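You operate a simulated robot arm through the tools that you are given. There is no shell and no other tool. Be economical: measure what you need, move in short steps, check, and stop when the job is done.

Carry out the task below with a simulated two-armed robot. There is one attempt and no reset: what you move stays moved.

## Task
Take the tea towel from the side table and lay it out flat on the worktop between fridge and oven.

The check looks at the end state, three seconds after you hand in, the way a careful person would. Anything else that was tipped, shoved, dropped, spilled or broken makes it a failure. Flat cloth is picked up by pressing the open fingertips on it (5 to 10 N) and closing them slowly along it; thin cloth reads only 2 to 8 mm in the jaws.

## Robot
Two 7-joint arms with two-finger parallel grippers on one trunk, on a base that drives. Base frame: it is fixed to the floor where the robot stands at the start and does not move with it; the origin is under the middle of the robot, x ahead of it, y to its left, z up. Readings come in mm, rad, newtons and seconds.
The left shoulder is at the start at [70, 134, 1051], the right one opposite. Places, roughly: worktop between fridge and oven [600, -2000, 900]. Payload 1.57 kg a hand.
The tool frame of a hand sits at the grasp point between the pads (the TCP): z along the fingers, y along the line on which they close. The tips reach 30 mm beyond it. Largest opening 80 mm; finger width 17, thickness 12; the body of the gripper, 40 by 82 mm, starts 80 mm behind the TCP.
Orientation is that of the tool frame in the base frame, as a unit quaternion [w, x, y, z]. With the fingers straight down and closing along the base's y, the tool's x points along the base's -x, its y along +y and its z along -z.

## Interface
- The arms move only by the tool servo_tool. It takes "left_series", "right_series" or both (then of equal length, played together; a hand with none holds still); each is a list of rows, each a list of 7 numbers: the shift along the tool's x, y, z in units of 300 mm (1.0 is 300 mm), then the turn, a rotation vector about the tool's x, y, z in units of 60 degrees (1.0 is 60 degrees), then the gripper command, from -1 (fully open) to 1 (shut), values between in proportion. In form: [[tx, ty, tz, ax, ay, az, claw], ...]. A call has 1 to 8 rows; each row is the pose to reach, as a shift and turn from the pose commanded when the call began, along the tool's axes at that moment. A call with a number of a shift or a turn outside -1 to 1 is refused whole. Rows are played at 5 a second. More than 50 mm and 0.15 rad between two rows, or a gripper value outside its range, and nothing of the call is played. Where a pose cannot be reached the arm comes as near as it can. A force on the tool above 40 N (or 10 N above the force at the start of the call, whichever is more), or a blocked arm, ends the call early, and 0.2 s more pass. Each finger travels about 153 mm/s and halts on what it meets, pressing with about 41 N; the grip force reading is that of the motor and also rises with nothing between the fingers. The clock runs only during rows and for 0.2 s after the last one: add rows that repeat a pose to give the fingers time. The reply holds the time, the measured pose of the TCP, the force on the tool along the base axes, the opening and the grip force, in the units named above and with some noise.
- Cameras (640 x 400 px; columns grow to the right, rows downward): "scene" is now at [133.1, -9.1, 1266.7]; the picture's right is [-0.12, -0.99, 0.00], its down [-0.68, 0.08, -0.73] and it looks along [0.73, -0.08, -0.68] (base axes); focal length 294 px, centre (320, 200). "left" rides on the left gripper at [72, 7, -122] in its tool frame; the picture's right is [-0.09, 1.00, 0.00], its down [-0.84, -0.08, -0.54] and it looks along [-0.54, -0.05, 0.84] (tool axes); focal length 238 px, centre (320, 200). "right" rides on the right gripper at [72, -7, -122] in its tool frame; the picture's right is [0.09, 1.00, 0.00], its down [-0.84, 0.08, -0.54] and it looks along [-0.54, 0.05, 0.84] (tool axes); focal length 238 px, centre (320, 200).
- capture(camera): a new picture of that camera. No time passes.
- raise_lower(by): slides the trunk up (or, below 0, down) by that many mm; the arms and the scene camera ride with it, the base frame stays. It gives what a move gives, with no picture.
- steer(legs): drives the robot by 1 to 6 legs, each [ahead, left, turn to the left] in mm, mm and rad, along the robot's own axes; the way and the turn of a leg run together, so that a leg with both is an arc; at most 1500 mm and 3.142 rad a leg. The arms and the cameras ride along, it lands a little off, and it stops where it bumps. It gives what a move gives.
- aim_head(pan, tilt): turns the head with the scene camera to pan (to the left, within 1.501 rad either way) and tilt (down, from -0.506 to 1.204), counted from straight ahead of the robot. It gives what a move gives.
- point_at(camera, pixels): for up to 12 pixels [column, row] of the newest picture of that camera ("zoom" is the newest enlarged one), the place [x, y, z] in the base frame of the surface seen there, good to about 2 mm. No time passes.
- zoom(camera, box): a new picture of the part [left, top, right, bottom] of that camera's present view, enlarged. No time passes.
- job_done(): hands the job in; it is judged then, once.

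Keep the steps short. Do not move on a guess: measure, check each grasp and each placing, and mend mistakes. In all there are 80 turns and 58 pictures (those below and enlarged ones count). Leave the grippers open and the arms clear of the work at the hand-in unless told otherwise, and finish with a single line.

The tools are called after ">>>" by a JSON object that holds its "method" and its "body". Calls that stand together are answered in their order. servo_tool: Moves the arms, as the interface text tells. Its arguments: {"type":"object","properties":{"left_series":{"type":"array"},"right_series":{"type":"array"}},"required":[]} The other tools are called the same way: raise_lower (by) slides the trunk up or down; steer (legs) drives the base; aim_head (pan, tilt) turns the head that bears the scene camera; capture (camera) takes a picture; point_at (camera, pixels) gives the place of the surface under pixels of a picture; zoom (camera, box) takes an enlarged picture of a part of a camera's view; job_done () hands the job in.

At the start:

```text
t: 0.0
left_eef_pos: [480.5, 198.7, 907.9]
left_ee_rot: [0.001, 0.001, 1.0, 0.0]
left_ft_force: [0.0, -0.2, 1.0]
left_grip_width: 79.8
left_grasp_force: 0.0
right_eef_pos: [413.0, -139.5, 1000.4]
right_ee_rot: [0.0, 0.002, 1.0, 0.0]
right_ft_force: [0.1, 0.0, 0.0]
right_grip_width: 80.1
right_grasp_force: 0.1
trunk travel left (down, up): [-625.0, 315.0]
robot x, y, heading: [-0.7, -5.2, -0.001]
head pan, tilt: [-0.115, 0.75]
```

scene: 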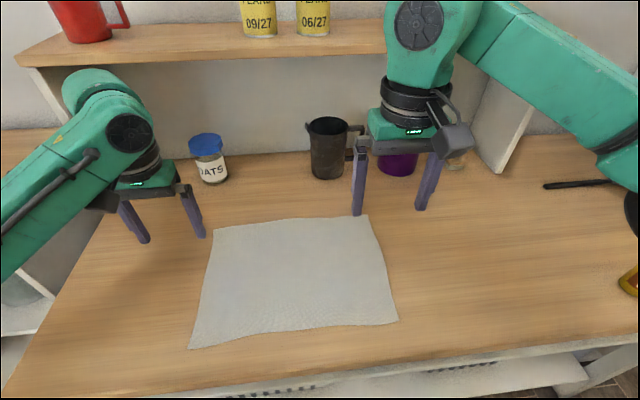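
right: 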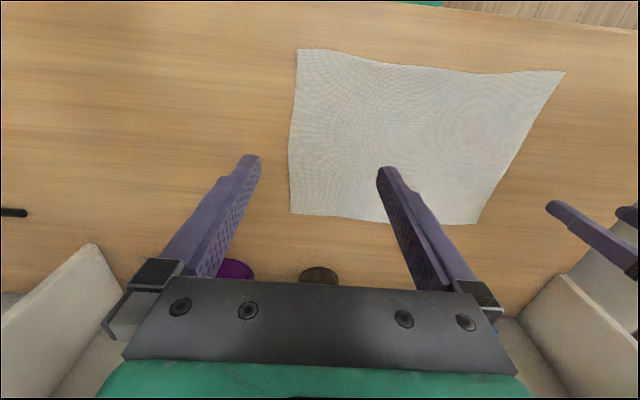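
left: 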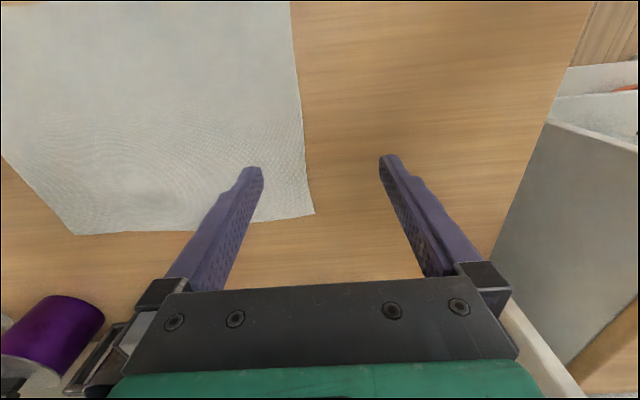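

I see a grey-white cloth lying flat on the table in front. I'll measure its corners and edges.

>>> {"method": "point_at", "body": {"camera": "scene", "pixels": [[214, 229], [366, 216], [397, 321], [190, 348], [290, 222], [300, 333], [383, 270], [202, 290], [290, 275], [250, 310], [450, 300], [100, 300]]}}

>>> {"method": "aim_head", "body": {"pan": -1.3, "tilt": 0.3}}

>>> {"method": "capture", "body": {"camera": "scene"}}

```text
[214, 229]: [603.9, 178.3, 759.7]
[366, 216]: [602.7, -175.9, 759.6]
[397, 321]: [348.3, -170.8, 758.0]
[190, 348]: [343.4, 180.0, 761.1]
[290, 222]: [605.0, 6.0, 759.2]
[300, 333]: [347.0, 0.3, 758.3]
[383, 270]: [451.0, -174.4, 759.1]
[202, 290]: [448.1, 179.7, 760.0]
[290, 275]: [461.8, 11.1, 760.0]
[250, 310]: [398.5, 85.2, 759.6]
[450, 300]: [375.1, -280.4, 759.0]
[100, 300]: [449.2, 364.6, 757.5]
```

```text
t: 1.4
left_eef_pos: [479.8, 198.2, 909.2]
left_ee_rot: [0.0, 0.0, 1.0, 0.0]
left_ft_force: [-0.6, -0.2, 0.5]
left_grip_width: 79.9
left_grasp_force: 0.0
right_eef_pos: [414.6, -138.9, 1001.0]
right_ee_rot: [-0.001, 0.001, 1.0, 0.0]
right_ft_force: [-0.5, -0.5, 0.5]
right_grip_width: 79.9
right_grasp_force: 0.2
trunk travel left (down, up): [-625.0, 315.0]
robot x, y, heading: [-0.9, 1.8, -0.003]
head pan, tilt: [-1.3, 0.3]
```

```text
54 pictures are left
```

scene: 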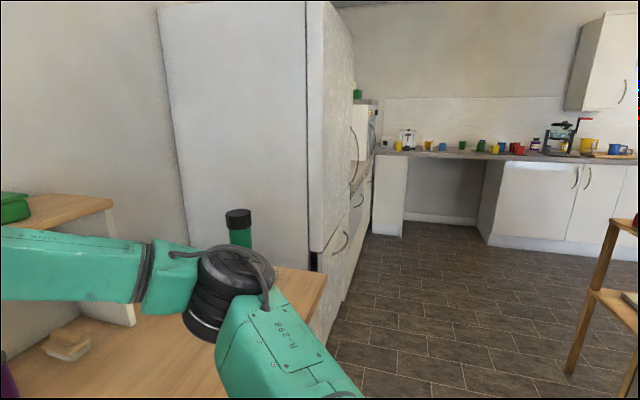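

The cloth is about 350 x 258 mm, flat, at z≈759. I'll enlarge the area right of the fridge to learn where the worktop is.

>>> {"method": "zoom", "body": {"camera": "scene", "box": [300, 60, 460, 260]}}

>>> {"method": "point_at", "body": {"camera": "scene", "pixels": [[312, 200], [350, 100], [378, 105], [360, 200], [372, 155], [395, 153], [405, 190], [317, 290], [300, 290], [368, 103], [430, 152]]}}

```text
2.00 times, centred on (380, 160) of scene
```

zoom: 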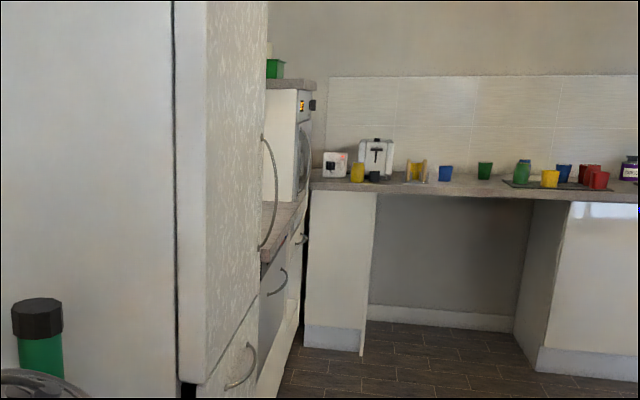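

```text
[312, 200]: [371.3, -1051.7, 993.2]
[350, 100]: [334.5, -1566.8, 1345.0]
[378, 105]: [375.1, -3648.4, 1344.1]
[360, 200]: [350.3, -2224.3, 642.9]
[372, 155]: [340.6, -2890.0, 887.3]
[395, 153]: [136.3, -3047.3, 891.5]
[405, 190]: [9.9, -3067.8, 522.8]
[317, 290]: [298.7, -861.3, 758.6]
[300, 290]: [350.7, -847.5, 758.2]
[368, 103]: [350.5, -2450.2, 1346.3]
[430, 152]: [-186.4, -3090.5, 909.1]
```

The worktop lies between the fridge (ending y≈-1600) and a tall oven unit (y≈-2300), front at x≈340. Before driving, I'll check the floor space on the right and behind, including the brown rack.

>>> {"method": "point_at", "body": {"camera": "scene", "pixels": [[615, 222], [572, 370], [630, 295], [600, 290], [636, 380], [500, 390], [340, 370]]}}

>>> {"method": "aim_head", "body": {"pan": -1.5, "tilt": 0.8}}

>>> {"method": "capture", "body": {"camera": "scene"}}

```text
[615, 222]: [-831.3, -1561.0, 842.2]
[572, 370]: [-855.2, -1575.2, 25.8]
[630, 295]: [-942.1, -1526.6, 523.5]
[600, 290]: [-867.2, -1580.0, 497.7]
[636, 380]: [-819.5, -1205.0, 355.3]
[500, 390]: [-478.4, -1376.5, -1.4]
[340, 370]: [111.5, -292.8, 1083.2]
```

```text
t: 2.3
left_eef_pos: [479.5, 198.2, 907.0]
left_ee_rot: [0.0, 0.0, 1.0, 0.0]
left_ft_force: [-0.1, 0.4, 0.1]
left_grip_width: 80.0
left_grasp_force: 0.0
right_eef_pos: [414.9, -140.5, 1001.0]
right_ee_rot: [0.0, 0.001, 1.0, 0.0]
right_ft_force: [-0.2, 0.2, -0.7]
right_grip_width: 80.1
right_grasp_force: 0.1
trunk travel left (down, up): [-625.0, 315.0]
robot x, y, heading: [-5.1, 1.1, -0.004]
head pan, tilt: [-1.499, 0.799]
```

```text
52 pictures are left
```

scene: 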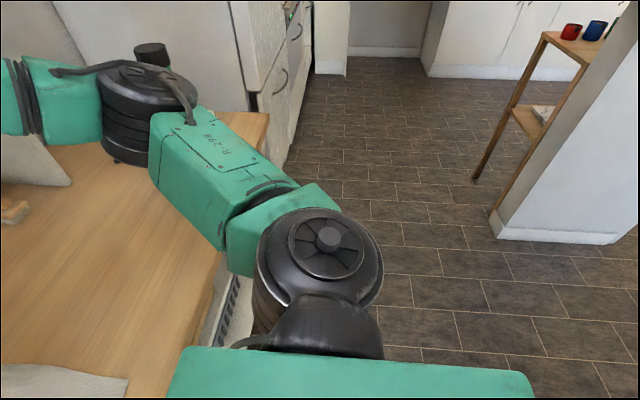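

The aisle is x≈-790 (wall) to ≈330. I'll retract both hands toward me before driving to scout the worktop.

>>> {"method": "servo_tool", "body": {"left_series": [[0.15, 0, 0, 0, 0, 0, -1], [0.3, 0, -0.05, 0, 0, 0, -1], [0.45, 0, -0.1, 0, 0, 0, -1], [0.55, 0, -0.1, 0, 0, 0, -1]], "right_series": [[0.1, 0, 0, 0, 0, 0, -1], [0.2, 0, 0, 0, 0, 0, -1], [0.3, 0, 0, 0, 0, 0, -1], [0.33, 0, 0, 0, 0, 0, -1]]}}

>>> {"method": "steer", "body": {"legs": [[-230, 0, 0], [0, -1000, 0], [0, -970, 0]]}}

>>> {"method": "aim_head", "body": {"pan": 0, "tilt": 0.6}}

>>> {"method": "capture", "body": {"camera": "scene"}}

```text
t: 3.3
left_eef_pos: [323.2, 200.5, 937.3]
left_ee_rot: [0.001, 0.0, 1.0, 0.0]
left_ft_force: [0.0, -0.1, 0.0]
left_grip_width: 80.0
left_grasp_force: 0.1
left hand out of reach, approached as far as the arm can: row 4
right_eef_pos: [314.0, -139.5, 1001.1]
right_ee_rot: [-0.001, 0.001, 1.0, 0.0]
right_ft_force: [-0.6, -0.3, -0.6]
right_grip_width: 80.0
right_grasp_force: 0.1
trunk travel left (down, up): [-625.0, 315.0]
robot x, y, heading: [1.9, 5.4, -0.002]
head pan, tilt: [-1.499, 0.799]
```

```text
t: 14.6
left_eef_pos: [111.1, -1785.6, 937.6]
left_ee_rot: [0.0, -0.004, 1.0, -0.001]
left_ft_force: [0.0, 0.4, -1.0]
left_grip_width: 80.0
left_grasp_force: 0.1
right_eef_pos: [103.7, -2124.4, 1000.6]
right_ee_rot: [0.0, -0.003, 1.0, 0.0]
right_ft_force: [0.0, -0.3, -0.2]
right_grip_width: 80.0
right_grasp_force: 0.1
trunk travel left (down, up): [-625.0, 315.0]
robot x, y, heading: [-211.9, -1983.3, 0.002]
head pan, tilt: [-1.499, 0.799]
```

```text
t: 16.1
left_eef_pos: [110.9, -1784.9, 936.4]
left_ee_rot: [-0.001, -0.004, 1.0, 0.0]
left_ft_force: [-0.1, -1.2, 0.2]
left_grip_width: 80.1
left_grasp_force: 0.0
right_eef_pos: [103.5, -2125.1, 1000.5]
right_ee_rot: [0.0, -0.003, 1.0, -0.001]
right_ft_force: [-0.6, 0.4, 0.0]
right_grip_width: 79.9
right_grasp_force: 0.0
trunk travel left (down, up): [-625.0, 315.0]
robot x, y, heading: [-213.3, -1985.5, 0.007]
head pan, tilt: [0.0, 0.6]
```

```text
51 pictures are left
```

scene: 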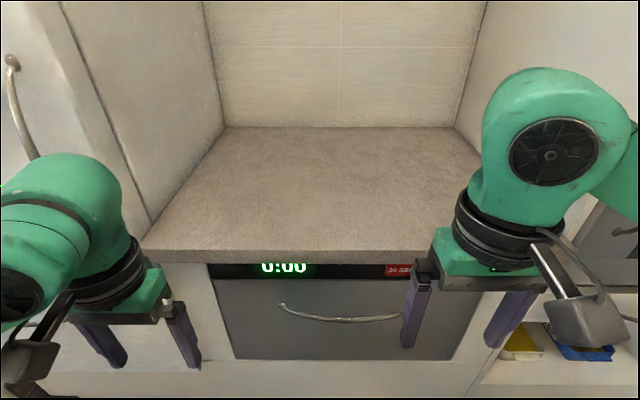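

The worktop is clear. I'll measure its extent.

>>> {"method": "point_at", "body": {"camera": "scene", "pixels": [[155, 245], [225, 130], [452, 130], [320, 246], [340, 190], [320, 130], [425, 248], [435, 175], [180, 215], [340, 318], [120, 140], [480, 100]]}}

```text
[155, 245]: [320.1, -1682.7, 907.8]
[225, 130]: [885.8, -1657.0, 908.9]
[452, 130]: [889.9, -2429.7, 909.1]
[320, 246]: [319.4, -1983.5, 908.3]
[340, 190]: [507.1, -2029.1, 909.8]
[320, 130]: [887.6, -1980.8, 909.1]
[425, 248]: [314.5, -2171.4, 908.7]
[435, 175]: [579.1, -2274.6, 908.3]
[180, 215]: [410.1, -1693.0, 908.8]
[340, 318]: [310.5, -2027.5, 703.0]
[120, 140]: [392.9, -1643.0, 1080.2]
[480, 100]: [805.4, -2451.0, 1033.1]
```

Worktop: x 318–890, y -1660 to -2450, z 909, all free. Now back to the side table, standing a bit further off than at the start.

>>> {"method": "steer", "body": {"legs": [[0, 1000, 0], [0, 985, 0], [150, 0, 0]]}}

>>> {"method": "aim_head", "body": {"pan": 0, "tilt": 0.85}}

>>> {"method": "capture", "body": {"camera": "scene"}}

```text
t: 27.0
left_eef_pos: [238.2, 197.2, 938.4]
left_ee_rot: [0.0, -0.003, 1.0, 0.0]
left_ft_force: [0.7, 0.3, 0.3]
left_grip_width: 80.0
left_grasp_force: 0.0
right_eef_pos: [230.0, -142.7, 1000.3]
right_ee_rot: [0.0, -0.002, 1.0, 0.0]
right_ft_force: [1.0, 0.2, -0.2]
right_grip_width: 79.7
right_grasp_force: 0.1
trunk travel left (down, up): [-625.0, 315.0]
robot x, y, heading: [-89.3, -7.0, 0.005]
head pan, tilt: [0.0, 0.6]
```

```text
t: 27.8
left_eef_pos: [238.0, 196.2, 936.9]
left_ee_rot: [0.0, -0.003, 1.0, 0.0]
left_ft_force: [0.5, 0.4, -0.7]
left_grip_width: 79.8
left_grasp_force: 0.1
right_eef_pos: [230.7, -142.2, 999.5]
right_ee_rot: [0.001, -0.002, 1.0, 0.0]
right_ft_force: [0.3, -0.2, 0.3]
right_grip_width: 80.1
right_grasp_force: 0.1
trunk travel left (down, up): [-625.0, 315.0]
robot x, y, heading: [-85.4, -5.7, 0.005]
head pan, tilt: [0.0, 0.85]
```

```text
50 pictures are left
```

scene: 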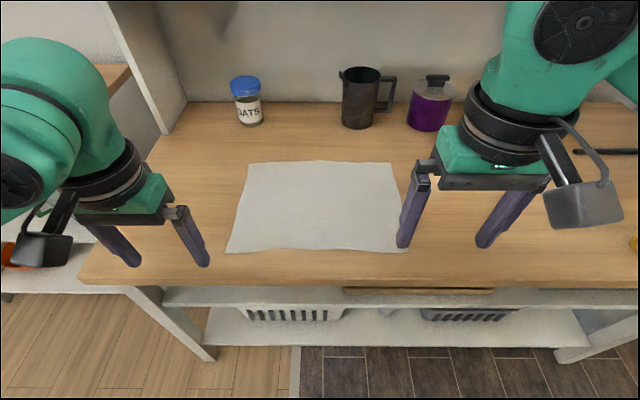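

I measure the near corners and edge again.

>>> {"method": "point_at", "body": {"camera": "scene", "pixels": [[228, 251], [406, 251], [250, 164], [390, 165], [316, 247], [270, 249], [360, 249], [320, 278], [215, 255]]}}

```text
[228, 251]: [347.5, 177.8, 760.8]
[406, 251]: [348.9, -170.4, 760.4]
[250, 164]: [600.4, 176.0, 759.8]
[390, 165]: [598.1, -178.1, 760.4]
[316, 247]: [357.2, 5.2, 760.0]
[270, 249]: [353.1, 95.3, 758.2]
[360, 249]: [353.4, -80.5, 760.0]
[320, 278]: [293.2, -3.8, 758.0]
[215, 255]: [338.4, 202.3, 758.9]
```

Grip points: left (366,152), right (366,-147), about 15–25 mm inside the near corners. I'll move above them to TCP z≈840 with jaws set to ~34 mm.

>>> {"method": "servo_tool", "body": {"left_series": [[-0.07, -0.025, 0.054, 0, 0, 0, 0.15], [-0.142, -0.05, 0.108, 0, 0, 0, 0.15], [-0.214, -0.074, 0.162, 0, 0, 0, 0.15], [-0.285, -0.1, 0.215, 0, 0, 0, 0.15], [-0.356, -0.124, 0.27, 0, 0, 0, 0.15], [-0.427, -0.148, 0.323, 0, 0, 0, 0.15], [-0.427, -0.148, 0.323, 0, 0, 0, 0.15]], "right_series": [[-0.075, -0.003, 0.089, 0, 0, 0, 0.15], [-0.15, -0.005, 0.178, 0, 0, 0, 0.15], [-0.226, -0.008, 0.267, 0, 0, 0, 0.15], [-0.302, -0.01, 0.355, 0, 0, 0, 0.15], [-0.377, -0.013, 0.444, 0, 0, 0, 0.15], [-0.453, -0.015, 0.533, 0, 0, 0, 0.15], [-0.453, -0.015, 0.533, 0, 0, 0, 0.15]]}}

>>> {"method": "capture", "body": {"camera": "scene"}}

```text
t: 29.4
left_eef_pos: [366.4, 152.6, 840.8]
left_ee_rot: [0.0, -0.002, 1.0, -0.001]
left_ft_force: [0.3, -0.5, -0.6]
left_grip_width: 34.1
left_grasp_force: 0.0
right_eef_pos: [365.8, -146.2, 840.8]
right_ee_rot: [0.001, -0.002, 1.0, 0.0]
right_ft_force: [-0.5, 0.1, 0.1]
right_grip_width: 33.9
right_grasp_force: 0.1
trunk travel left (down, up): [-625.0, 315.0]
robot x, y, heading: [-87.0, -5.2, 0.004]
head pan, tilt: [0.0, 0.85]
```

```text
49 pictures are left
```

scene: 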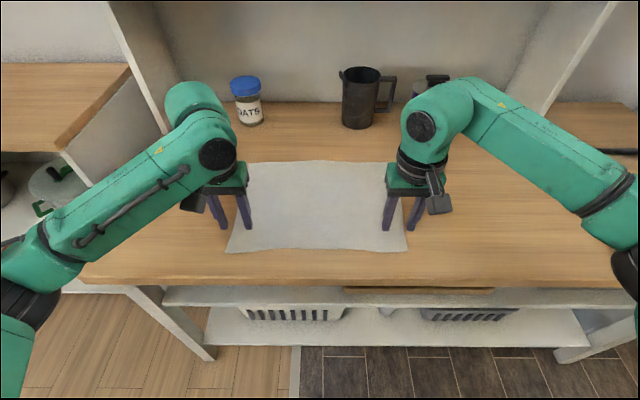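

Both hands are over the corners, tips ~51 mm above the cloth. I lower 46 mm, then read forces.

>>> {"method": "servo_tool", "body": {"left_series": [[0, 0, 0.06, 0, 0, 0, 0.15], [0, 0, 0.11, 0, 0, 0, 0.15], [0, 0, 0.147, 0, 0, 0, 0.15], [0, 0, 0.157, 0, 0, 0, 0.15], [0, 0, 0.157, 0, 0, 0, 0.15]], "right_series": [[0, 0, 0.06, 0, 0, 0, 0.15], [0, 0, 0.11, 0, 0, 0, 0.15], [0, 0, 0.147, 0, 0, 0, 0.15], [0, 0, 0.157, 0, 0, 0, 0.15], [0, 0, 0.157, 0, 0, 0, 0.15]]}}

```text
t: 30.6
left_eef_pos: [365.8, 152.5, 792.9]
left_ee_rot: [-0.001, -0.003, 1.0, 0.001]
left_ft_force: [-0.2, 0.6, -0.2]
left_grip_width: 34.3
left_grasp_force: 0.0
right_eef_pos: [366.3, -145.4, 793.1]
right_ee_rot: [0.001, -0.002, 1.0, 0.0]
right_ft_force: [-0.8, 0.2, -0.1]
right_grip_width: 34.0
right_grasp_force: 0.1
trunk travel left (down, up): [-625.0, 315.0]
robot x, y, heading: [-86.9, -4.2, -0.0]
head pan, tilt: [0.0, 0.85]
```

No contact yet at tips z≈763. Lowering 5 mm more in small steps.

>>> {"method": "servo_tool", "body": {"left_series": [[0, 0, 0.007, 0, 0, 0, 0.15], [0, 0, 0.013, 0, 0, 0, 0.15], [0, 0, 0.017, 0, 0, 0, 0.15], [0, 0, 0.017, 0, 0, 0, 0.15]], "right_series": [[0, 0, 0.007, 0, 0, 0, 0.15], [0, 0, 0.013, 0, 0, 0, 0.15], [0, 0, 0.017, 0, 0, 0, 0.15], [0, 0, 0.017, 0, 0, 0, 0.15]]}}

```text
t: 31.6
left_eef_pos: [366.1, 153.3, 790.8]
left_ee_rot: [0.003, -0.003, 1.0, 0.0]
left_ft_force: [3.0, -0.2, 9.0]
left_grip_width: 34.2
left_grasp_force: 0.1
right_eef_pos: [365.7, -145.4, 791.8]
right_ee_rot: [0.004, -0.001, 1.0, 0.001]
right_ft_force: [6.2, -2.4, 24.6]
right_grip_width: 34.5
right_grasp_force: 0.1
trunk travel left (down, up): [-625.0, 315.0]
robot x, y, heading: [-86.4, -4.2, 0.007]
head pan, tilt: [0.0, 0.85]
```

Left presses 9 N (good), right 24.6 N (too much). I ease the right up ~2 mm.

>>> {"method": "servo_tool", "body": {"right_series": [[0, 0, -0.006, 0, 0, 0, 0.15], [0, 0, -0.006, 0, 0, 0, 0.15]]}}

```text
t: 32.2
left_eef_pos: [365.5, 152.5, 791.4]
left_ee_rot: [0.002, -0.002, 1.0, 0.0]
left_ft_force: [3.8, 0.9, 17.5]
left_grip_width: 34.0
left_grasp_force: 0.0
right_eef_pos: [364.4, -144.9, 791.1]
right_ee_rot: [0.002, -0.003, 1.0, 0.001]
right_ft_force: [4.8, 0.1, 16.4]
right_grip_width: 34.1
right_grasp_force: 0.0
trunk travel left (down, up): [-625.0, 315.0]
robot x, y, heading: [-83.1, -0.6, 0.007]
head pan, tilt: [0.0, 0.85]
```

Now both ~17 N; ease both by ~1.2 mm.

>>> {"method": "servo_tool", "body": {"left_series": [[0, 0, -0.004, 0, 0, 0, 0.15], [0, 0, -0.004, 0, 0, 0, 0.15], [0, 0, -0.004, 0, 0, 0, 0.15]], "right_series": [[0, 0, -0.004, 0, 0, 0, 0.15], [0, 0, -0.004, 0, 0, 0, 0.15], [0, 0, -0.004, 0, 0, 0, 0.15]]}}

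```text
t: 33.0
left_eef_pos: [365.4, 151.7, 791.6]
left_ee_rot: [0.001, -0.002, 1.0, 0.0]
left_ft_force: [3.1, 1.1, 16.1]
left_grip_width: 34.1
left_grasp_force: 0.1
right_eef_pos: [364.5, -145.7, 791.5]
right_ee_rot: [0.0, -0.002, 1.0, 0.001]
right_ft_force: [0.4, 1.3, 4.8]
right_grip_width: 33.5
right_grasp_force: 0.1
trunk travel left (down, up): [-625.0, 315.0]
robot x, y, heading: [-86.6, -5.6, 0.004]
head pan, tilt: [0.0, 0.85]
```

Right 4.8 N, left 16 N. Left up another ~1 mm, right down a hair.

>>> {"method": "servo_tool", "body": {"left_series": [[0, 0, -0.003, 0, 0, 0, 0.15], [0, 0, -0.003, 0, 0, 0, 0.15], [0, 0, -0.003, 0, 0, 0, 0.15]], "right_series": [[0, 0, 0.001, 0, 0, 0, 0.15], [0, 0, 0.001, 0, 0, 0, 0.15], [0, 0, 0.001, 0, 0, 0, 0.15]]}}

```text
t: 33.8
left_eef_pos: [365.4, 153.4, 791.7]
left_ee_rot: [0.0, -0.003, 1.0, 0.0]
left_ft_force: [1.0, 2.3, 8.7]
left_grip_width: 34.3
left_grasp_force: 0.0
right_eef_pos: [366.1, -145.2, 792.3]
right_ee_rot: [0.001, -0.002, 1.0, 0.001]
right_ft_force: [-1.1, 0.6, 3.7]
right_grip_width: 33.7
right_grasp_force: 0.0
trunk travel left (down, up): [-625.0, 315.0]
robot x, y, heading: [-86.7, -2.4, 0.007]
head pan, tilt: [0.0, 0.85]
```

Left 8.7 N; right 3.7 N, so right goes down ~0.6 mm, and then both close slowly.

>>> {"method": "servo_tool", "body": {"left_series": [[0, 0, 0, 0, 0, 0, 0.15], [0, 0, 0, 0, 0, 0, 0.3], [0, 0, 0, 0, 0, 0, 0.45], [0, 0, 0, 0, 0, 0, 0.6], [0, 0, 0, 0, 0, 0, 0.75], [0, 0, 0, 0, 0, 0, 0.9], [0, 0, 0, 0, 0, 0, 1], [0, 0, 0, 0, 0, 0, 1]], "right_series": [[0, 0, 0.002, 0, 0, 0, 0.15], [0, 0, 0.002, 0, 0, 0, 0.3], [0, 0, 0.002, 0, 0, 0, 0.45], [0, 0, 0.002, 0, 0, 0, 0.6], [0, 0, 0.002, 0, 0, 0, 0.75], [0, 0, 0.002, 0, 0, 0, 0.9], [0, 0, 0.002, 0, 0, 0, 1], [0, 0, 0.002, 0, 0, 0, 1]]}}

>>> {"method": "capture", "body": {"camera": "scene"}}

```text
t: 35.6
left_eef_pos: [366.0, 152.0, 793.3]
left_ee_rot: [0.001, -0.003, 1.0, -0.001]
left_ft_force: [1.2, -12.7, 2.0]
left_grip_width: 2.2
left_grasp_force: 23.7
right_eef_pos: [365.6, -144.6, 792.8]
right_ee_rot: [0.001, -0.003, 1.0, 0.001]
right_ft_force: [0.0, 13.9, 8.8]
right_grip_width: 2.1
right_grasp_force: 23.4
trunk travel left (down, up): [-625.0, 315.0]
robot x, y, heading: [-82.1, -4.1, 0.006]
head pan, tilt: [0.0, 0.85]
```

```text
48 pictures are left
```

scene: 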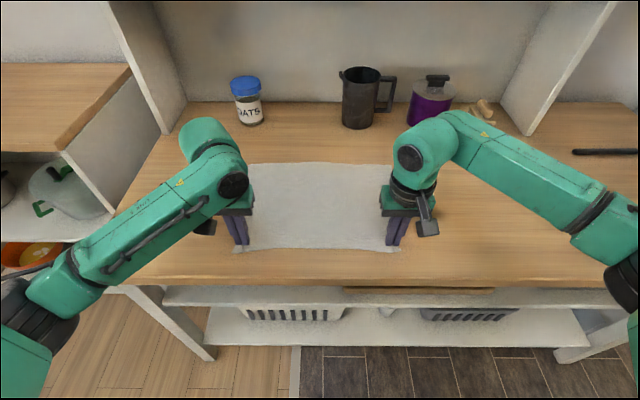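

Both jaws read ~2 mm and the cloth is taut (13 N between hands), so both hold. I lift slowly, letting hands come ~5 mm together.

>>> {"method": "servo_tool", "body": {"left_series": [[0, -0.016, -0.01, 0, 0, 0, 1], [0, -0.016, -0.04, 0, 0, 0, 1], [0, -0.016, -0.08, 0, 0, 0, 1], [0, -0.016, -0.13, 0, 0, 0, 1], [0, -0.016, -0.2, 0, 0, 0, 1], [0, -0.016, -0.2, 0, 0, 0, 1]], "right_series": [[0, 0.016, -0.01, 0, 0, 0, 1], [0, 0.016, -0.04, 0, 0, 0, 1], [0, 0.016, -0.08, 0, 0, 0, 1], [0, 0.016, -0.13, 0, 0, 0, 1], [0, 0.016, -0.2, 0, 0, 0, 1], [0, 0.016, -0.2, 0, 0, 0, 1]]}}

>>> {"method": "capture", "body": {"camera": "scene"}}

```text
t: 37.0
left_eef_pos: [367.4, 148.6, 850.3]
left_ee_rot: [0.0, -0.003, 1.0, 0.0]
left_ft_force: [-0.3, -3.0, -0.2]
left_grip_width: 1.8
left_grasp_force: 23.4
right_eef_pos: [367.7, -140.8, 851.5]
right_ee_rot: [0.0, -0.001, 1.0, 0.0]
right_ft_force: [0.1, 2.2, -0.1]
right_grip_width: 2.3
right_grasp_force: 23.6
trunk travel left (down, up): [-625.0, 315.0]
robot x, y, heading: [-87.9, -5.2, 0.005]
head pan, tilt: [0.0, 0.85]
```

```text
47 pictures are left
```

scene: 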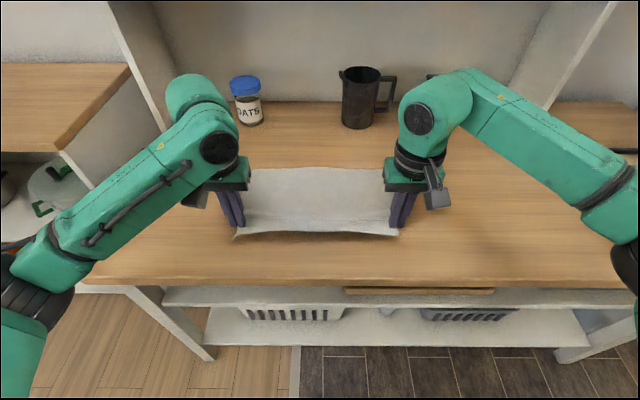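

Near edge is up nicely, taut. Now I raise the trunk fully so the cloth hangs clear.

>>> {"method": "raise_lower", "body": {"by": 310}}

>>> {"method": "capture", "body": {"camera": "scene"}}

```text
t: 40.0
left_eef_pos: [367.9, 148.8, 1160.3]
left_ee_rot: [0.0, -0.002, 1.0, 0.0]
left_ft_force: [-0.5, -2.0, 0.2]
left_grip_width: 1.9
left_grasp_force: 23.7
right_eef_pos: [367.7, -141.2, 1161.3]
right_ee_rot: [0.0, -0.003, 1.0, 0.0]
right_ft_force: [-0.1, 1.3, -0.1]
right_grip_width: 1.9
right_grasp_force: 23.4
trunk travel left (down, up): [-935.0, 5.0]
robot x, y, heading: [-88.2, -4.8, 0.007]
head pan, tilt: [0.0, 0.85]
```

```text
46 pictures are left
```

scene: 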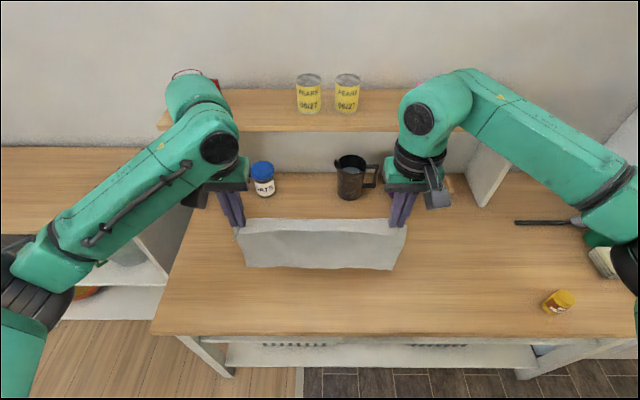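

Cloth hangs flat between both hands. I back off 200 mm and strafe right to the worktop.

>>> {"method": "steer", "body": {"legs": [[-200, 0, 0], [0, -1015, 0], [0, -1010, 0]]}}

>>> {"method": "capture", "body": {"camera": "scene"}}

```text
t: 51.4
left_eef_pos: [153.1, -1895.5, 1160.4]
left_ee_rot: [-0.001, 0.008, 1.0, -0.001]
left_ft_force: [0.0, -2.0, -0.5]
left_grip_width: 1.7
left_grasp_force: 23.7
right_eef_pos: [147.3, -2185.7, 1160.6]
right_ee_rot: [0.0, 0.008, 1.0, 0.0]
right_ft_force: [-0.1, 2.2, -0.3]
right_grip_width: 1.9
right_grasp_force: 23.3
trunk travel left (down, up): [-935.0, 5.0]
robot x, y, heading: [-302.9, -2039.6, -0.018]
head pan, tilt: [0.0, 0.85]
```

```text
45 pictures are left
```

scene: 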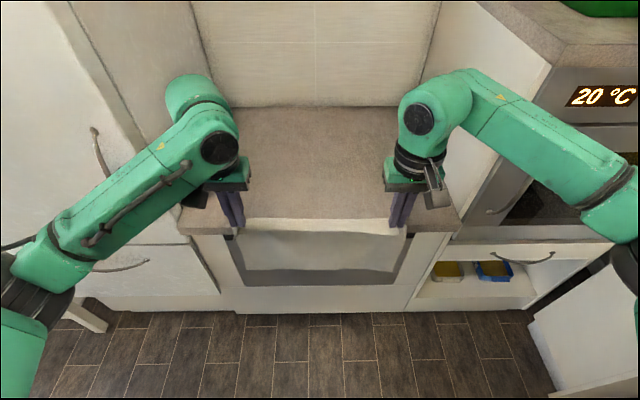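

Hem would be just under worktop height; I'll lift the hands 60 mm. I also measure elbows versus fridge/oven-unit fronts.

>>> {"method": "point_at", "body": {"camera": "scene", "pixels": [[632, 175], [560, 120], [470, 85], [20, 250], [80, 210], [545, 70], [475, 10], [455, 225], [98, 150], [60, 60], [325, 268], [320, 225]]}}

>>> {"method": "servo_tool", "body": {"left_series": [[0, 0, -0.05, 0, 0, 0, 1], [0, 0, -0.1, 0, 0, 0, 1], [0, 0, -0.15, 0, 0, 0, 1], [0, 0, -0.2, 0, 0, 0, 1], [0, 0, -0.2, 0, 0, 0, 1]], "right_series": [[0, 0, -0.05, 0, 0, 0, 1], [0, 0, -0.1, 0, 0, 0, 1], [0, 0, -0.15, 0, 0, 0, 1], [0, 0, -0.2, 0, 0, 0, 1], [0, 0, -0.2, 0, 0, 0, 1]]}}

```text
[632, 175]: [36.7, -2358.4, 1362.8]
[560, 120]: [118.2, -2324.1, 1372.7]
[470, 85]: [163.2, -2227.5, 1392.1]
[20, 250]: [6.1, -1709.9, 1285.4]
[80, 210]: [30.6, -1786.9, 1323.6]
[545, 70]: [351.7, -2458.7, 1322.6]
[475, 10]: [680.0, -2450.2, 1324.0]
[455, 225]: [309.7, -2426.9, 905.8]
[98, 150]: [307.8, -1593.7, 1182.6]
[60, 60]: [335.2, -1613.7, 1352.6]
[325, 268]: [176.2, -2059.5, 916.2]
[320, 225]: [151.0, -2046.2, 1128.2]
```

```text
t: 52.6
left_eef_pos: [153.0, -1897.6, 1220.0]
left_ee_rot: [0.0, 0.007, 1.0, 0.0]
left_ft_force: [-0.4, -1.3, -0.2]
left_grip_width: 1.6
left_grasp_force: 23.7
right_eef_pos: [148.0, -2186.3, 1220.3]
right_ee_rot: [0.0, 0.009, 1.0, 0.0]
right_ft_force: [0.6, 2.7, 0.0]
right_grip_width: 2.1
right_grasp_force: 23.2
trunk travel left (down, up): [-935.0, 5.0]
robot x, y, heading: [-307.4, -2040.8, -0.013]
head pan, tilt: [0.0, 0.85]
```

Hem is now ~55 mm above worktop level, elbows (y≈-2400 / -1700) inside the bay width of -1640…-2450. I drive ahead 280 mm, with a small heading correction, and look.

>>> {"method": "steer", "body": {"legs": [[150, 0, 0.015], [130, 0, 0]]}}

>>> {"method": "aim_head", "body": {"pan": 0, "tilt": 1.1}}

>>> {"method": "capture", "body": {"camera": "scene"}}

```text
t: 54.8
left_eef_pos: [427.3, -1892.3, 1221.2]
left_ee_rot: [0.001, 0.001, 1.0, 0.0]
left_ft_force: [-0.6, -1.9, -0.8]
left_grip_width: 1.8
left_grasp_force: 23.7
right_eef_pos: [425.2, -2182.2, 1220.8]
right_ee_rot: [0.002, 0.002, 1.0, 0.0]
right_ft_force: [0.2, 0.9, -0.1]
right_grip_width: 1.7
right_grasp_force: 23.6
trunk travel left (down, up): [-935.0, 5.0]
robot x, y, heading: [-23.4, -2039.5, -0.002]
head pan, tilt: [0.0, 0.85]
```

```text
t: 55.6
left_eef_pos: [430.6, -1893.1, 1219.0]
left_ee_rot: [-0.001, 0.001, 1.0, 0.0]
left_ft_force: [-0.1, -2.4, -0.2]
left_grip_width: 2.2
left_grasp_force: 23.7
right_eef_pos: [427.6, -2182.0, 1219.7]
right_ee_rot: [0.0, 0.0, 1.0, 0.0]
right_ft_force: [0.2, 1.3, -0.1]
right_grip_width: 1.8
right_grasp_force: 24.0
trunk travel left (down, up): [-935.0, 5.0]
robot x, y, heading: [-25.3, -2043.7, -0.002]
head pan, tilt: [0.0, 1.1]
```

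```text
44 pictures are left
```

scene: 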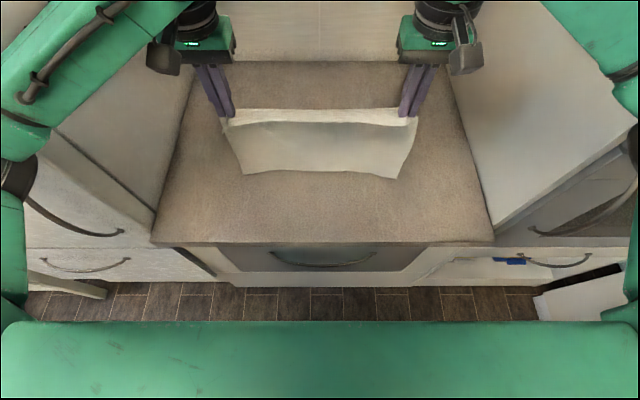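

Clear all round; I move 30 mm closer and reach the hands forward ~140 mm at the same height.

>>> {"method": "steer", "body": {"legs": [[30, 0, 0]]}}

>>> {"method": "servo_tool", "body": {"left_series": [[-0.07, 0, 0, 0, 0, 0, 1], [-0.15, 0, 0, 0, 0, 0, 1], [-0.23, 0, 0, 0, 0, 0, 1], [-0.31, 0, 0, 0, 0, 0, 1], [-0.39, 0, 0, 0, 0, 0, 1], [-0.45, 0, 0, 0, 0, 0, 1], [-0.47, 0, 0, 0, 0, 0, 1], [-0.47, 0, 0, 0, 0, 0, 1]], "right_series": [[-0.07, 0, 0, 0, 0, 0, 1], [-0.15, 0, 0, 0, 0, 0, 1], [-0.23, 0, 0, 0, 0, 0, 1], [-0.31, 0, 0, 0, 0, 0, 1], [-0.39, 0, 0, 0, 0, 0, 1], [-0.45, 0, 0, 0, 0, 0, 1], [-0.47, 0, 0, 0, 0, 0, 1], [-0.47, 0, 0, 0, 0, 0, 1]]}}

>>> {"method": "aim_head", "body": {"pan": 0, "tilt": 0.9}}

>>> {"method": "capture", "body": {"camera": "scene"}}

```text
t: 56.4
left_eef_pos: [452.2, -1891.9, 1224.3]
left_ee_rot: [0.004, 0.001, 1.0, 0.001]
left_ft_force: [-2.0, -2.2, 0.3]
left_grip_width: 1.7
left_grasp_force: 23.5
right_eef_pos: [450.8, -2180.1, 1223.6]
right_ee_rot: [0.004, 0.001, 1.0, 0.0]
right_ft_force: [-1.5, 1.8, 0.2]
right_grip_width: 1.8
right_grasp_force: 23.6
trunk travel left (down, up): [-935.0, 5.0]
robot x, y, heading: [6.3, -2043.8, -0.002]
head pan, tilt: [0.0, 1.1]
```

```text
t: 58.2
left_eef_pos: [600.7, -1892.8, 1219.8]
left_ee_rot: [0.001, 0.001, 1.0, 0.0]
left_ft_force: [-0.6, -1.8, -0.5]
left_grip_width: 2.2
left_grasp_force: 23.4
right_eef_pos: [599.1, -2181.6, 1220.4]
right_ee_rot: [0.001, 0.001, 1.0, 0.0]
right_ft_force: [0.0, 0.9, 0.2]
right_grip_width: 1.9
right_grasp_force: 22.8
trunk travel left (down, up): [-935.0, 5.0]
robot x, y, heading: [7.2, -2041.6, -0.001]
head pan, tilt: [0.0, 1.1]
```

```text
t: 59.0
left_eef_pos: [600.5, -1893.0, 1219.5]
left_ee_rot: [0.0, 0.001, 1.0, 0.0]
left_ft_force: [-0.2, -1.7, 0.5]
left_grip_width: 1.9
left_grasp_force: 23.7
right_eef_pos: [598.7, -2181.3, 1219.6]
right_ee_rot: [-0.001, 0.001, 1.0, -0.001]
right_ft_force: [0.4, 1.8, -0.3]
right_grip_width: 1.9
right_grasp_force: 23.6
trunk travel left (down, up): [-935.0, 5.0]
robot x, y, heading: [4.7, -2039.5, -0.002]
head pan, tilt: [0.0, 0.901]
```

```text
43 pictures are left
```

scene: 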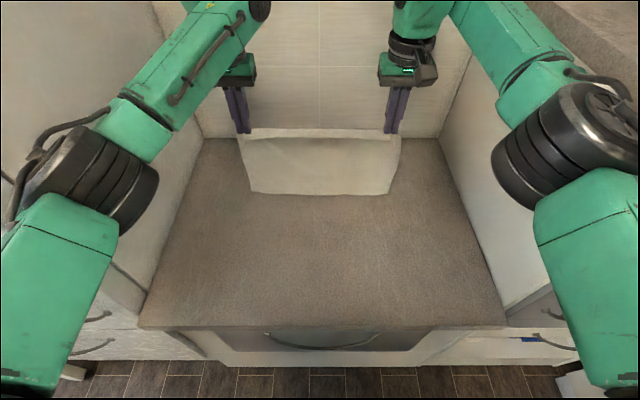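

The reach works. I measure the hem height.

>>> {"method": "point_at", "body": {"camera": "scene", "pixels": [[255, 188], [320, 190], [388, 191], [240, 140], [320, 130], [398, 140], [320, 160], [320, 230]]}}

```text
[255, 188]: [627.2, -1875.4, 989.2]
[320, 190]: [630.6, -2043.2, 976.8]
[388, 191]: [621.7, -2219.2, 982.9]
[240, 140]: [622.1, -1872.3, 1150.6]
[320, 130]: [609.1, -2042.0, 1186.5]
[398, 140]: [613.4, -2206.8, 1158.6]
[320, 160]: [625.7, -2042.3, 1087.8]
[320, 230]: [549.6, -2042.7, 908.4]
```

Hem is at z≈975, x≈630, leaning slightly away from me: good for laying it toward me. Lower 50 mm until the hem is nearly touching.

>>> {"method": "servo_tool", "body": {"left_series": [[0, 0, 0.05, 0, 0, 0, 1], [0, 0, 0.1, 0, 0, 0, 1], [0, 0, 0.14, 0, 0, 0, 1], [0, 0, 0.17, 0, 0, 0, 1], [0, 0, 0.19, 0, 0, 0, 1], [0, 0, 0.19, 0, 0, 0, 1], [0, 0, 0.19, 0, 0, 0, 1]], "right_series": [[0, 0, 0.05, 0, 0, 0, 1], [0, 0, 0.1, 0, 0, 0, 1], [0, 0, 0.14, 0, 0, 0, 1], [0, 0, 0.17, 0, 0, 0, 1], [0, 0, 0.19, 0, 0, 0, 1], [0, 0, 0.19, 0, 0, 0, 1], [0, 0, 0.19, 0, 0, 0, 1]]}}

>>> {"method": "capture", "body": {"camera": "scene"}}

>>> {"method": "point_at", "body": {"camera": "scene", "pixels": [[320, 207], [256, 205], [388, 207]]}}

```text
t: 60.6
left_eef_pos: [602.5, -1891.9, 1162.4]
left_ee_rot: [0.001, 0.001, 1.0, -0.001]
left_ft_force: [0.2, -0.8, 0.7]
left_grip_width: 2.0
left_grasp_force: 23.3
right_eef_pos: [598.6, -2181.1, 1164.3]
right_ee_rot: [0.0, 0.0, 1.0, 0.001]
right_ft_force: [-0.2, 2.9, 0.0]
right_grip_width: 1.8
right_grasp_force: 23.2
trunk travel left (down, up): [-935.0, 5.0]
robot x, y, heading: [5.5, -2044.3, 0.002]
head pan, tilt: [0.0, 0.901]
```

```text
42 pictures are left
```

scene: 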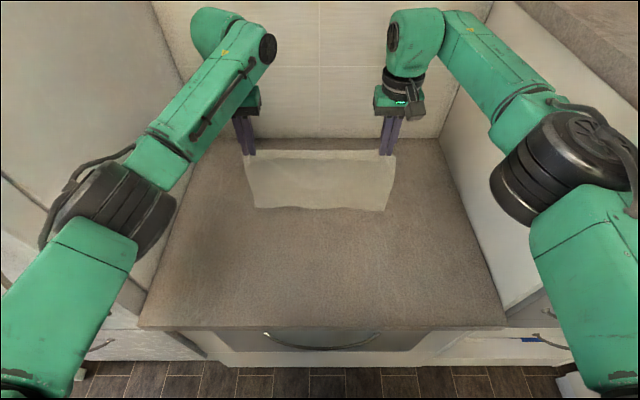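

```text
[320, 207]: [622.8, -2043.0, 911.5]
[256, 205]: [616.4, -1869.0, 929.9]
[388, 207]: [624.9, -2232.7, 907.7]
```

Hem just touches (x≈622, z≈911). Now I lay it: hands go down and back toward me together, first two thirds.

>>> {"method": "servo_tool", "body": {"left_series": [[0.02, 0, 0.06, 0, 0, 0, 1], [0.07, 0, 0.12, 0, 0, 0, 1], [0.13, 0, 0.18, 0, 0, 0, 1], [0.19, 0, 0.245, 0, 0, 0, 1], [0.25, 0, 0.31, 0, 0, 0, 1], [0.31, 0, 0.37, 0, 0, 0, 1], [0.365, 0, 0.43, 0, 0, 0, 1], [0.415, 0, 0.485, 0, 0, 0, 1]], "right_series": [[0.02, 0, 0.06, 0, 0, 0, 1], [0.07, 0, 0.12, 0, 0, 0, 1], [0.13, 0, 0.18, 0, 0, 0, 1], [0.19, 0, 0.245, 0, 0, 0, 1], [0.25, 0, 0.31, 0, 0, 0, 1], [0.31, 0, 0.37, 0, 0, 0, 1], [0.365, 0, 0.43, 0, 0, 0, 1], [0.415, 0, 0.485, 0, 0, 0, 1]]}}

>>> {"method": "capture", "body": {"camera": "scene"}}

>>> {"method": "point_at", "body": {"camera": "scene", "pixels": [[320, 190], [320, 200], [320, 210], [320, 220], [320, 230], [320, 240]]}}

```text
t: 62.4
left_eef_pos: [477.1, -1892.5, 1017.3]
left_ee_rot: [0.001, 0.001, 1.0, -0.001]
left_ft_force: [-0.6, -2.4, 0.1]
left_grip_width: 2.3
left_grasp_force: 23.6
right_eef_pos: [474.0, -2180.4, 1019.0]
right_ee_rot: [0.001, 0.001, 1.0, 0.0]
right_ft_force: [0.0, 2.9, -0.2]
right_grip_width: 2.2
right_grasp_force: 23.8
trunk travel left (down, up): [-935.0, 5.0]
robot x, y, heading: [10.6, -2039.8, -0.002]
head pan, tilt: [0.0, 0.901]
```

```text
41 pictures are left
```

scene: 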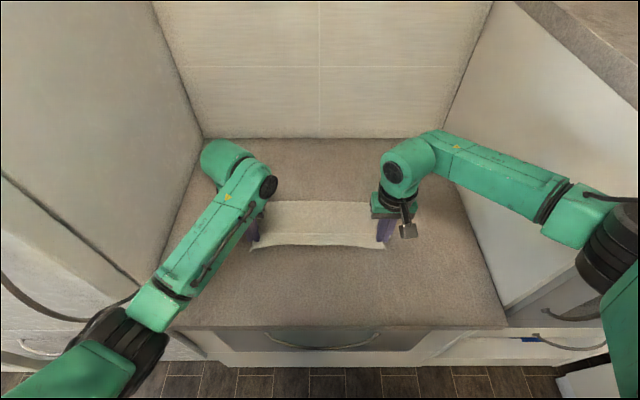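

```text
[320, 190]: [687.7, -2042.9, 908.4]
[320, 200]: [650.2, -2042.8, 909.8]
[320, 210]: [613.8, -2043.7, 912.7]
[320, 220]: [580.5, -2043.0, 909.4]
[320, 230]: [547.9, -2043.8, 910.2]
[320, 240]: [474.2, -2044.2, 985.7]
```

The far part lies flat (hem at x≈650). I finish the arc: 65 mm back, ~74 mm down, so tips end just above the top.

>>> {"method": "servo_tool", "body": {"left_series": [[0.04, 0, 0.05, 0, 0, 0, 1], [0.08, 0, 0.1, 0, 0, 0, 1], [0.12, 0, 0.145, 0, 0, 0, 1], [0.16, 0, 0.185, 0, 0, 0, 1], [0.19, 0, 0.215, 0, 0, 0, 1], [0.21, 0, 0.235, 0, 0, 0, 1], [0.217, 0, 0.245, 0, 0, 0, 1], [0.217, 0, 0.245, 0, 0, 0, 1]], "right_series": [[0.04, 0, 0.05, 0, 0, 0, 1], [0.08, 0, 0.1, 0, 0, 0, 1], [0.12, 0, 0.145, 0, 0, 0, 1], [0.16, 0, 0.185, 0, 0, 0, 1], [0.19, 0, 0.215, 0, 0, 0, 1], [0.21, 0, 0.24, 0, 0, 0, 1], [0.217, 0, 0.25, 0, 0, 0, 1], [0.217, 0, 0.25, 0, 0, 0, 1]]}}

>>> {"method": "capture", "body": {"camera": "scene"}}

```text
t: 64.2
left_eef_pos: [409.8, -1891.8, 943.2]
left_ee_rot: [0.0, 0.0, 1.0, 0.0]
left_ft_force: [0.0, -1.4, 0.2]
left_grip_width: 2.0
left_grasp_force: 24.0
right_eef_pos: [409.6, -2180.3, 943.3]
right_ee_rot: [0.0, 0.001, 1.0, 0.0]
right_ft_force: [-0.6, 1.4, -0.1]
right_grip_width: 1.8
right_grasp_force: 23.8
trunk travel left (down, up): [-935.0, 5.0]
robot x, y, heading: [10.4, -2043.6, 0.002]
head pan, tilt: [0.0, 0.901]
```

```text
40 pictures are left
```

scene: 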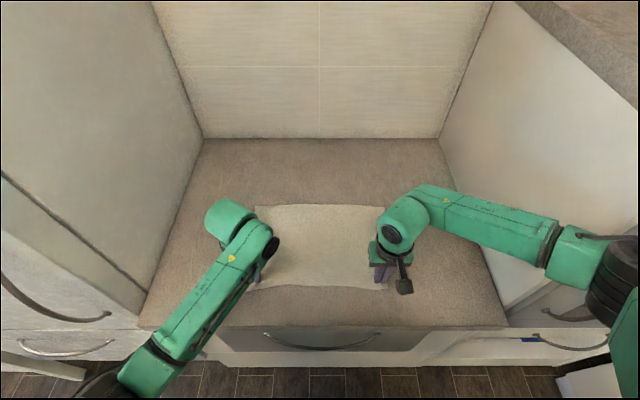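

Laid; tips are ~3 mm above. I lower 4 mm to light contact, then open slowly so the pinched folds spread.

>>> {"method": "servo_tool", "body": {"left_series": [[0, 0, 0.007, 0, 0, 0, 1], [0, 0, 0.012, 0, 0, 0, 1], [0, 0, 0.012, 0, 0, 0, 1]], "right_series": [[0, 0, 0.007, 0, 0, 0, 1], [0, 0, 0.012, 0, 0, 0, 1], [0, 0, 0.012, 0, 0, 0, 1]]}}

```text
t: 65.0
left_eef_pos: [411.0, -1892.5, 941.6]
left_ee_rot: [0.002, 0.001, 1.0, 0.001]
left_ft_force: [2.8, 0.2, 10.9]
left_grip_width: 2.1
left_grasp_force: 23.3
right_eef_pos: [409.5, -2180.6, 941.7]
right_ee_rot: [0.002, 0.001, 1.0, 0.001]
right_ft_force: [2.6, -0.2, 10.8]
right_grip_width: 2.1
right_grasp_force: 23.7
trunk travel left (down, up): [-935.0, 5.0]
robot x, y, heading: [6.2, -2044.3, -0.002]
head pan, tilt: [0.0, 0.901]
```

Contact at ~11 N each. Opening slowly to ~40 mm.

>>> {"method": "servo_tool", "body": {"left_series": [[0, 0, -0.003, 0, 0, 0, 0.85], [0, 0, -0.003, 0, 0, 0, 0.7], [0, 0, -0.003, 0, 0, 0, 0.55], [0, 0, -0.003, 0, 0, 0, 0.4], [0, 0, -0.003, 0, 0, 0, 0.25], [0, 0, -0.003, 0, 0, 0, 0.1], [0, 0, -0.003, 0, 0, 0, 0], [0, 0, -0.003, 0, 0, 0, 0]], "right_series": [[0, 0, -0.003, 0, 0, 0, 0.85], [0, 0, -0.003, 0, 0, 0, 0.7], [0, 0, -0.003, 0, 0, 0, 0.55], [0, 0, -0.003, 0, 0, 0, 0.4], [0, 0, -0.003, 0, 0, 0, 0.25], [0, 0, -0.003, 0, 0, 0, 0.1], [0, 0, -0.003, 0, 0, 0, 0], [0, 0, -0.003, 0, 0, 0, 0]]}}

>>> {"method": "servo_tool", "body": {"left_series": [[0, 0, -0.02, 0, 0, 0, 0], [0, 0, -0.08, 0, 0, 0, 0], [0, 0, -0.2, 0, 0, 0, 0], [0, 0, -0.3, 0, 0, 0, 0], [0, 0, -0.4, 0, 0, 0, 0]], "right_series": [[0, 0, -0.02, 0, 0, 0, 0], [0, 0, -0.08, 0, 0, 0, 0], [0, 0, -0.2, 0, 0, 0, 0], [0, 0, -0.3, 0, 0, 0, 0], [0, 0, -0.4, 0, 0, 0, 0]]}}

>>> {"method": "capture", "body": {"camera": "scene"}}

>>> {"method": "capture", "body": {"camera": "left"}}

>>> {"method": "capture", "body": {"camera": "right"}}

```text
t: 66.8
left_eef_pos: [409.0, -1891.8, 941.4]
left_ee_rot: [0.0, 0.002, 1.0, -0.001]
left_ft_force: [0.5, -0.7, 5.1]
left_grip_width: 36.8
left_grasp_force: 0.0
right_eef_pos: [408.2, -2179.9, 941.5]
right_ee_rot: [0.001, 0.001, 1.0, 0.0]
right_ft_force: [-0.4, 1.6, 8.2]
right_grip_width: 35.5
right_grasp_force: 0.1
trunk travel left (down, up): [-935.0, 5.0]
robot x, y, heading: [6.4, -2040.5, -0.005]
head pan, tilt: [0.0, 0.901]
```

```text
t: 68.0
left_eef_pos: [410.6, -1891.5, 1060.5]
left_ee_rot: [0.0, -0.001, 1.0, -0.001]
left_ft_force: [-0.2, 0.5, -0.3]
left_grip_width: 40.0
left_grasp_force: 0.1
right_eef_pos: [409.1, -2179.8, 1061.8]
right_ee_rot: [0.0, 0.0, 1.0, 0.0]
right_ft_force: [-0.1, 0.4, -0.6]
right_grip_width: 40.3
right_grasp_force: 0.2
trunk travel left (down, up): [-935.0, 5.0]
robot x, y, heading: [4.3, -2040.9, 0.0]
head pan, tilt: [0.0, 0.901]
```

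```text
39 pictures are left
```

scene: 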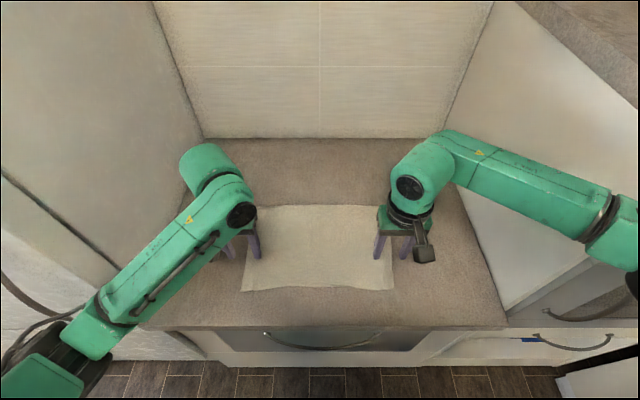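

```text
38 pictures are left
```

left: 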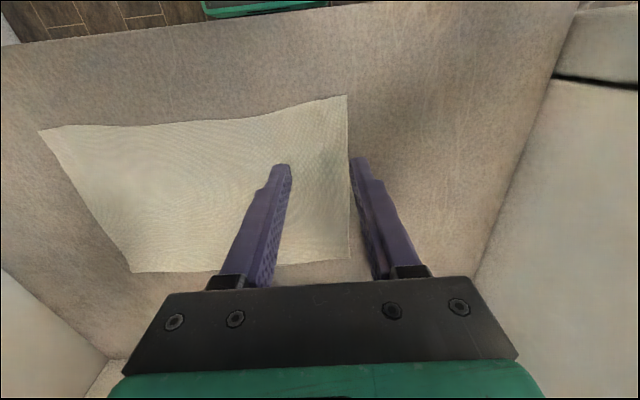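

```text
37 pictures are left
```

right: 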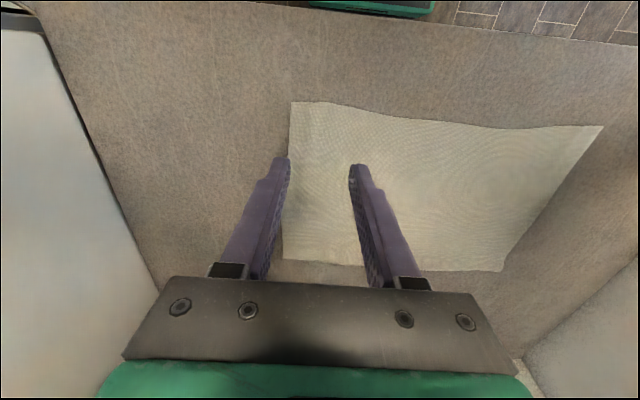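

The towel lies flat with square corners. I raise the hands a bit more, open them fully, back away and inspect.

>>> {"method": "servo_tool", "body": {"left_series": [[0, 0, -0.1, 0, 0, 0, -0.5], [0, 0, -0.2, 0, 0, 0, -1], [0, 0, -0.2, 0, 0, 0, -1]], "right_series": [[0, 0, -0.1, 0, 0, 0, -0.5], [0, 0, -0.2, 0, 0, 0, -1], [0, 0, -0.2, 0, 0, 0, -1]]}}

>>> {"method": "steer", "body": {"legs": [[-250, 0, 0]]}}

>>> {"method": "zoom", "body": {"camera": "scene", "box": [200, 80, 440, 230]}}

```text
t: 68.8
left_eef_pos: [409.4, -1891.2, 1122.1]
left_ee_rot: [0.0, 0.001, 1.0, 0.001]
left_ft_force: [0.0, -0.6, -0.6]
left_grip_width: 79.9
left_grasp_force: 0.1
right_eef_pos: [409.4, -2181.2, 1120.2]
right_ee_rot: [0.0, 0.0, 1.0, 0.001]
right_ft_force: [-0.7, 0.9, 0.0]
right_grip_width: 79.9
right_grasp_force: 0.2
trunk travel left (down, up): [-935.0, 5.0]
robot x, y, heading: [7.3, -2042.2, -0.002]
head pan, tilt: [0.0, 0.901]
```

```text
t: 70.6
left_eef_pos: [164.0, -1891.6, 1120.2]
left_ee_rot: [-0.001, -0.001, 1.0, 0.0]
left_ft_force: [-0.8, -0.7, -0.1]
left_grip_width: 79.9
left_grasp_force: 0.1
right_eef_pos: [162.5, -2179.8, 1119.2]
right_ee_rot: [-0.001, 0.001, 1.0, 0.0]
right_ft_force: [0.8, 0.6, -0.2]
right_grip_width: 79.9
right_grasp_force: 0.1
trunk travel left (down, up): [-935.0, 5.0]
robot x, y, heading: [-242.5, -2043.1, -0.002]
head pan, tilt: [0.0, 0.901]
```

```text
2.67 times, centred on (320, 155) of scene
```

zoom: 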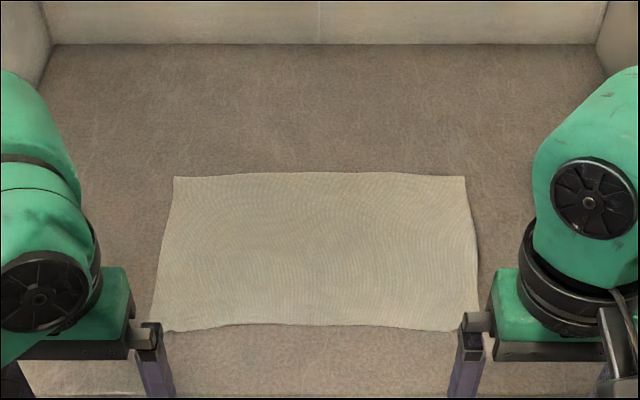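

I check heights and corner positions on the laid towel.

>>> {"method": "point_at", "body": {"camera": "zoom", "pixels": [[178, 180], [462, 180], [158, 326], [455, 326], [320, 320], [195, 305], [440, 305], [320, 250], [320, 176], [170, 240], [470, 250], [240, 310]]}}

```text
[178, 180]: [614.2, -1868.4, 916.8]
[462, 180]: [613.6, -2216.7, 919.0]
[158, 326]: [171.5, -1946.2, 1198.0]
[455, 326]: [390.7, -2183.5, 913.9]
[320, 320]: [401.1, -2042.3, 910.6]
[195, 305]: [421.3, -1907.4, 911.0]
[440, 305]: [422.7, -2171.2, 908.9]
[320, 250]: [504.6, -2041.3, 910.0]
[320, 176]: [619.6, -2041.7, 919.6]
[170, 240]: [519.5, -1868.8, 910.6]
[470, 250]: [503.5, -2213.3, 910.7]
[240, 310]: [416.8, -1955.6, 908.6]
```

The far edge reads 7–10 mm high and the depth is only ~227 of 258 mm, so the far hem may be folded under. I look closer.

>>> {"method": "zoom", "body": {"camera": "scene", "box": [250, 120, 390, 208]}}

>>> {"method": "point_at", "body": {"camera": "zoom", "pixels": [[320, 112], [320, 118], [320, 124], [320, 130], [320, 140], [320, 155], [320, 175], [320, 200], [150, 130], [150, 150], [500, 130], [500, 150]]}}

```text
4.55 times, centred on (320, 164) of scene
```

zoom: 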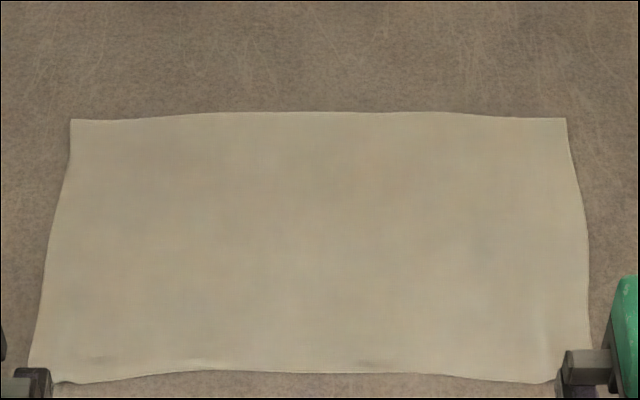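

```text
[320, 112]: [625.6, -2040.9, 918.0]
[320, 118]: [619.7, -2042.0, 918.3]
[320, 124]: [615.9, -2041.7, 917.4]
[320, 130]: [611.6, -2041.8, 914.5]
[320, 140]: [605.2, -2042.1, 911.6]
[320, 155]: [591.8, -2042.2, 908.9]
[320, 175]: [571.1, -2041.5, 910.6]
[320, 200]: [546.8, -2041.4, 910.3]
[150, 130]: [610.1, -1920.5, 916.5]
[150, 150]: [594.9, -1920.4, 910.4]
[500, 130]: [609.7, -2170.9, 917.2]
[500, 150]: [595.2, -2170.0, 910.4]
```

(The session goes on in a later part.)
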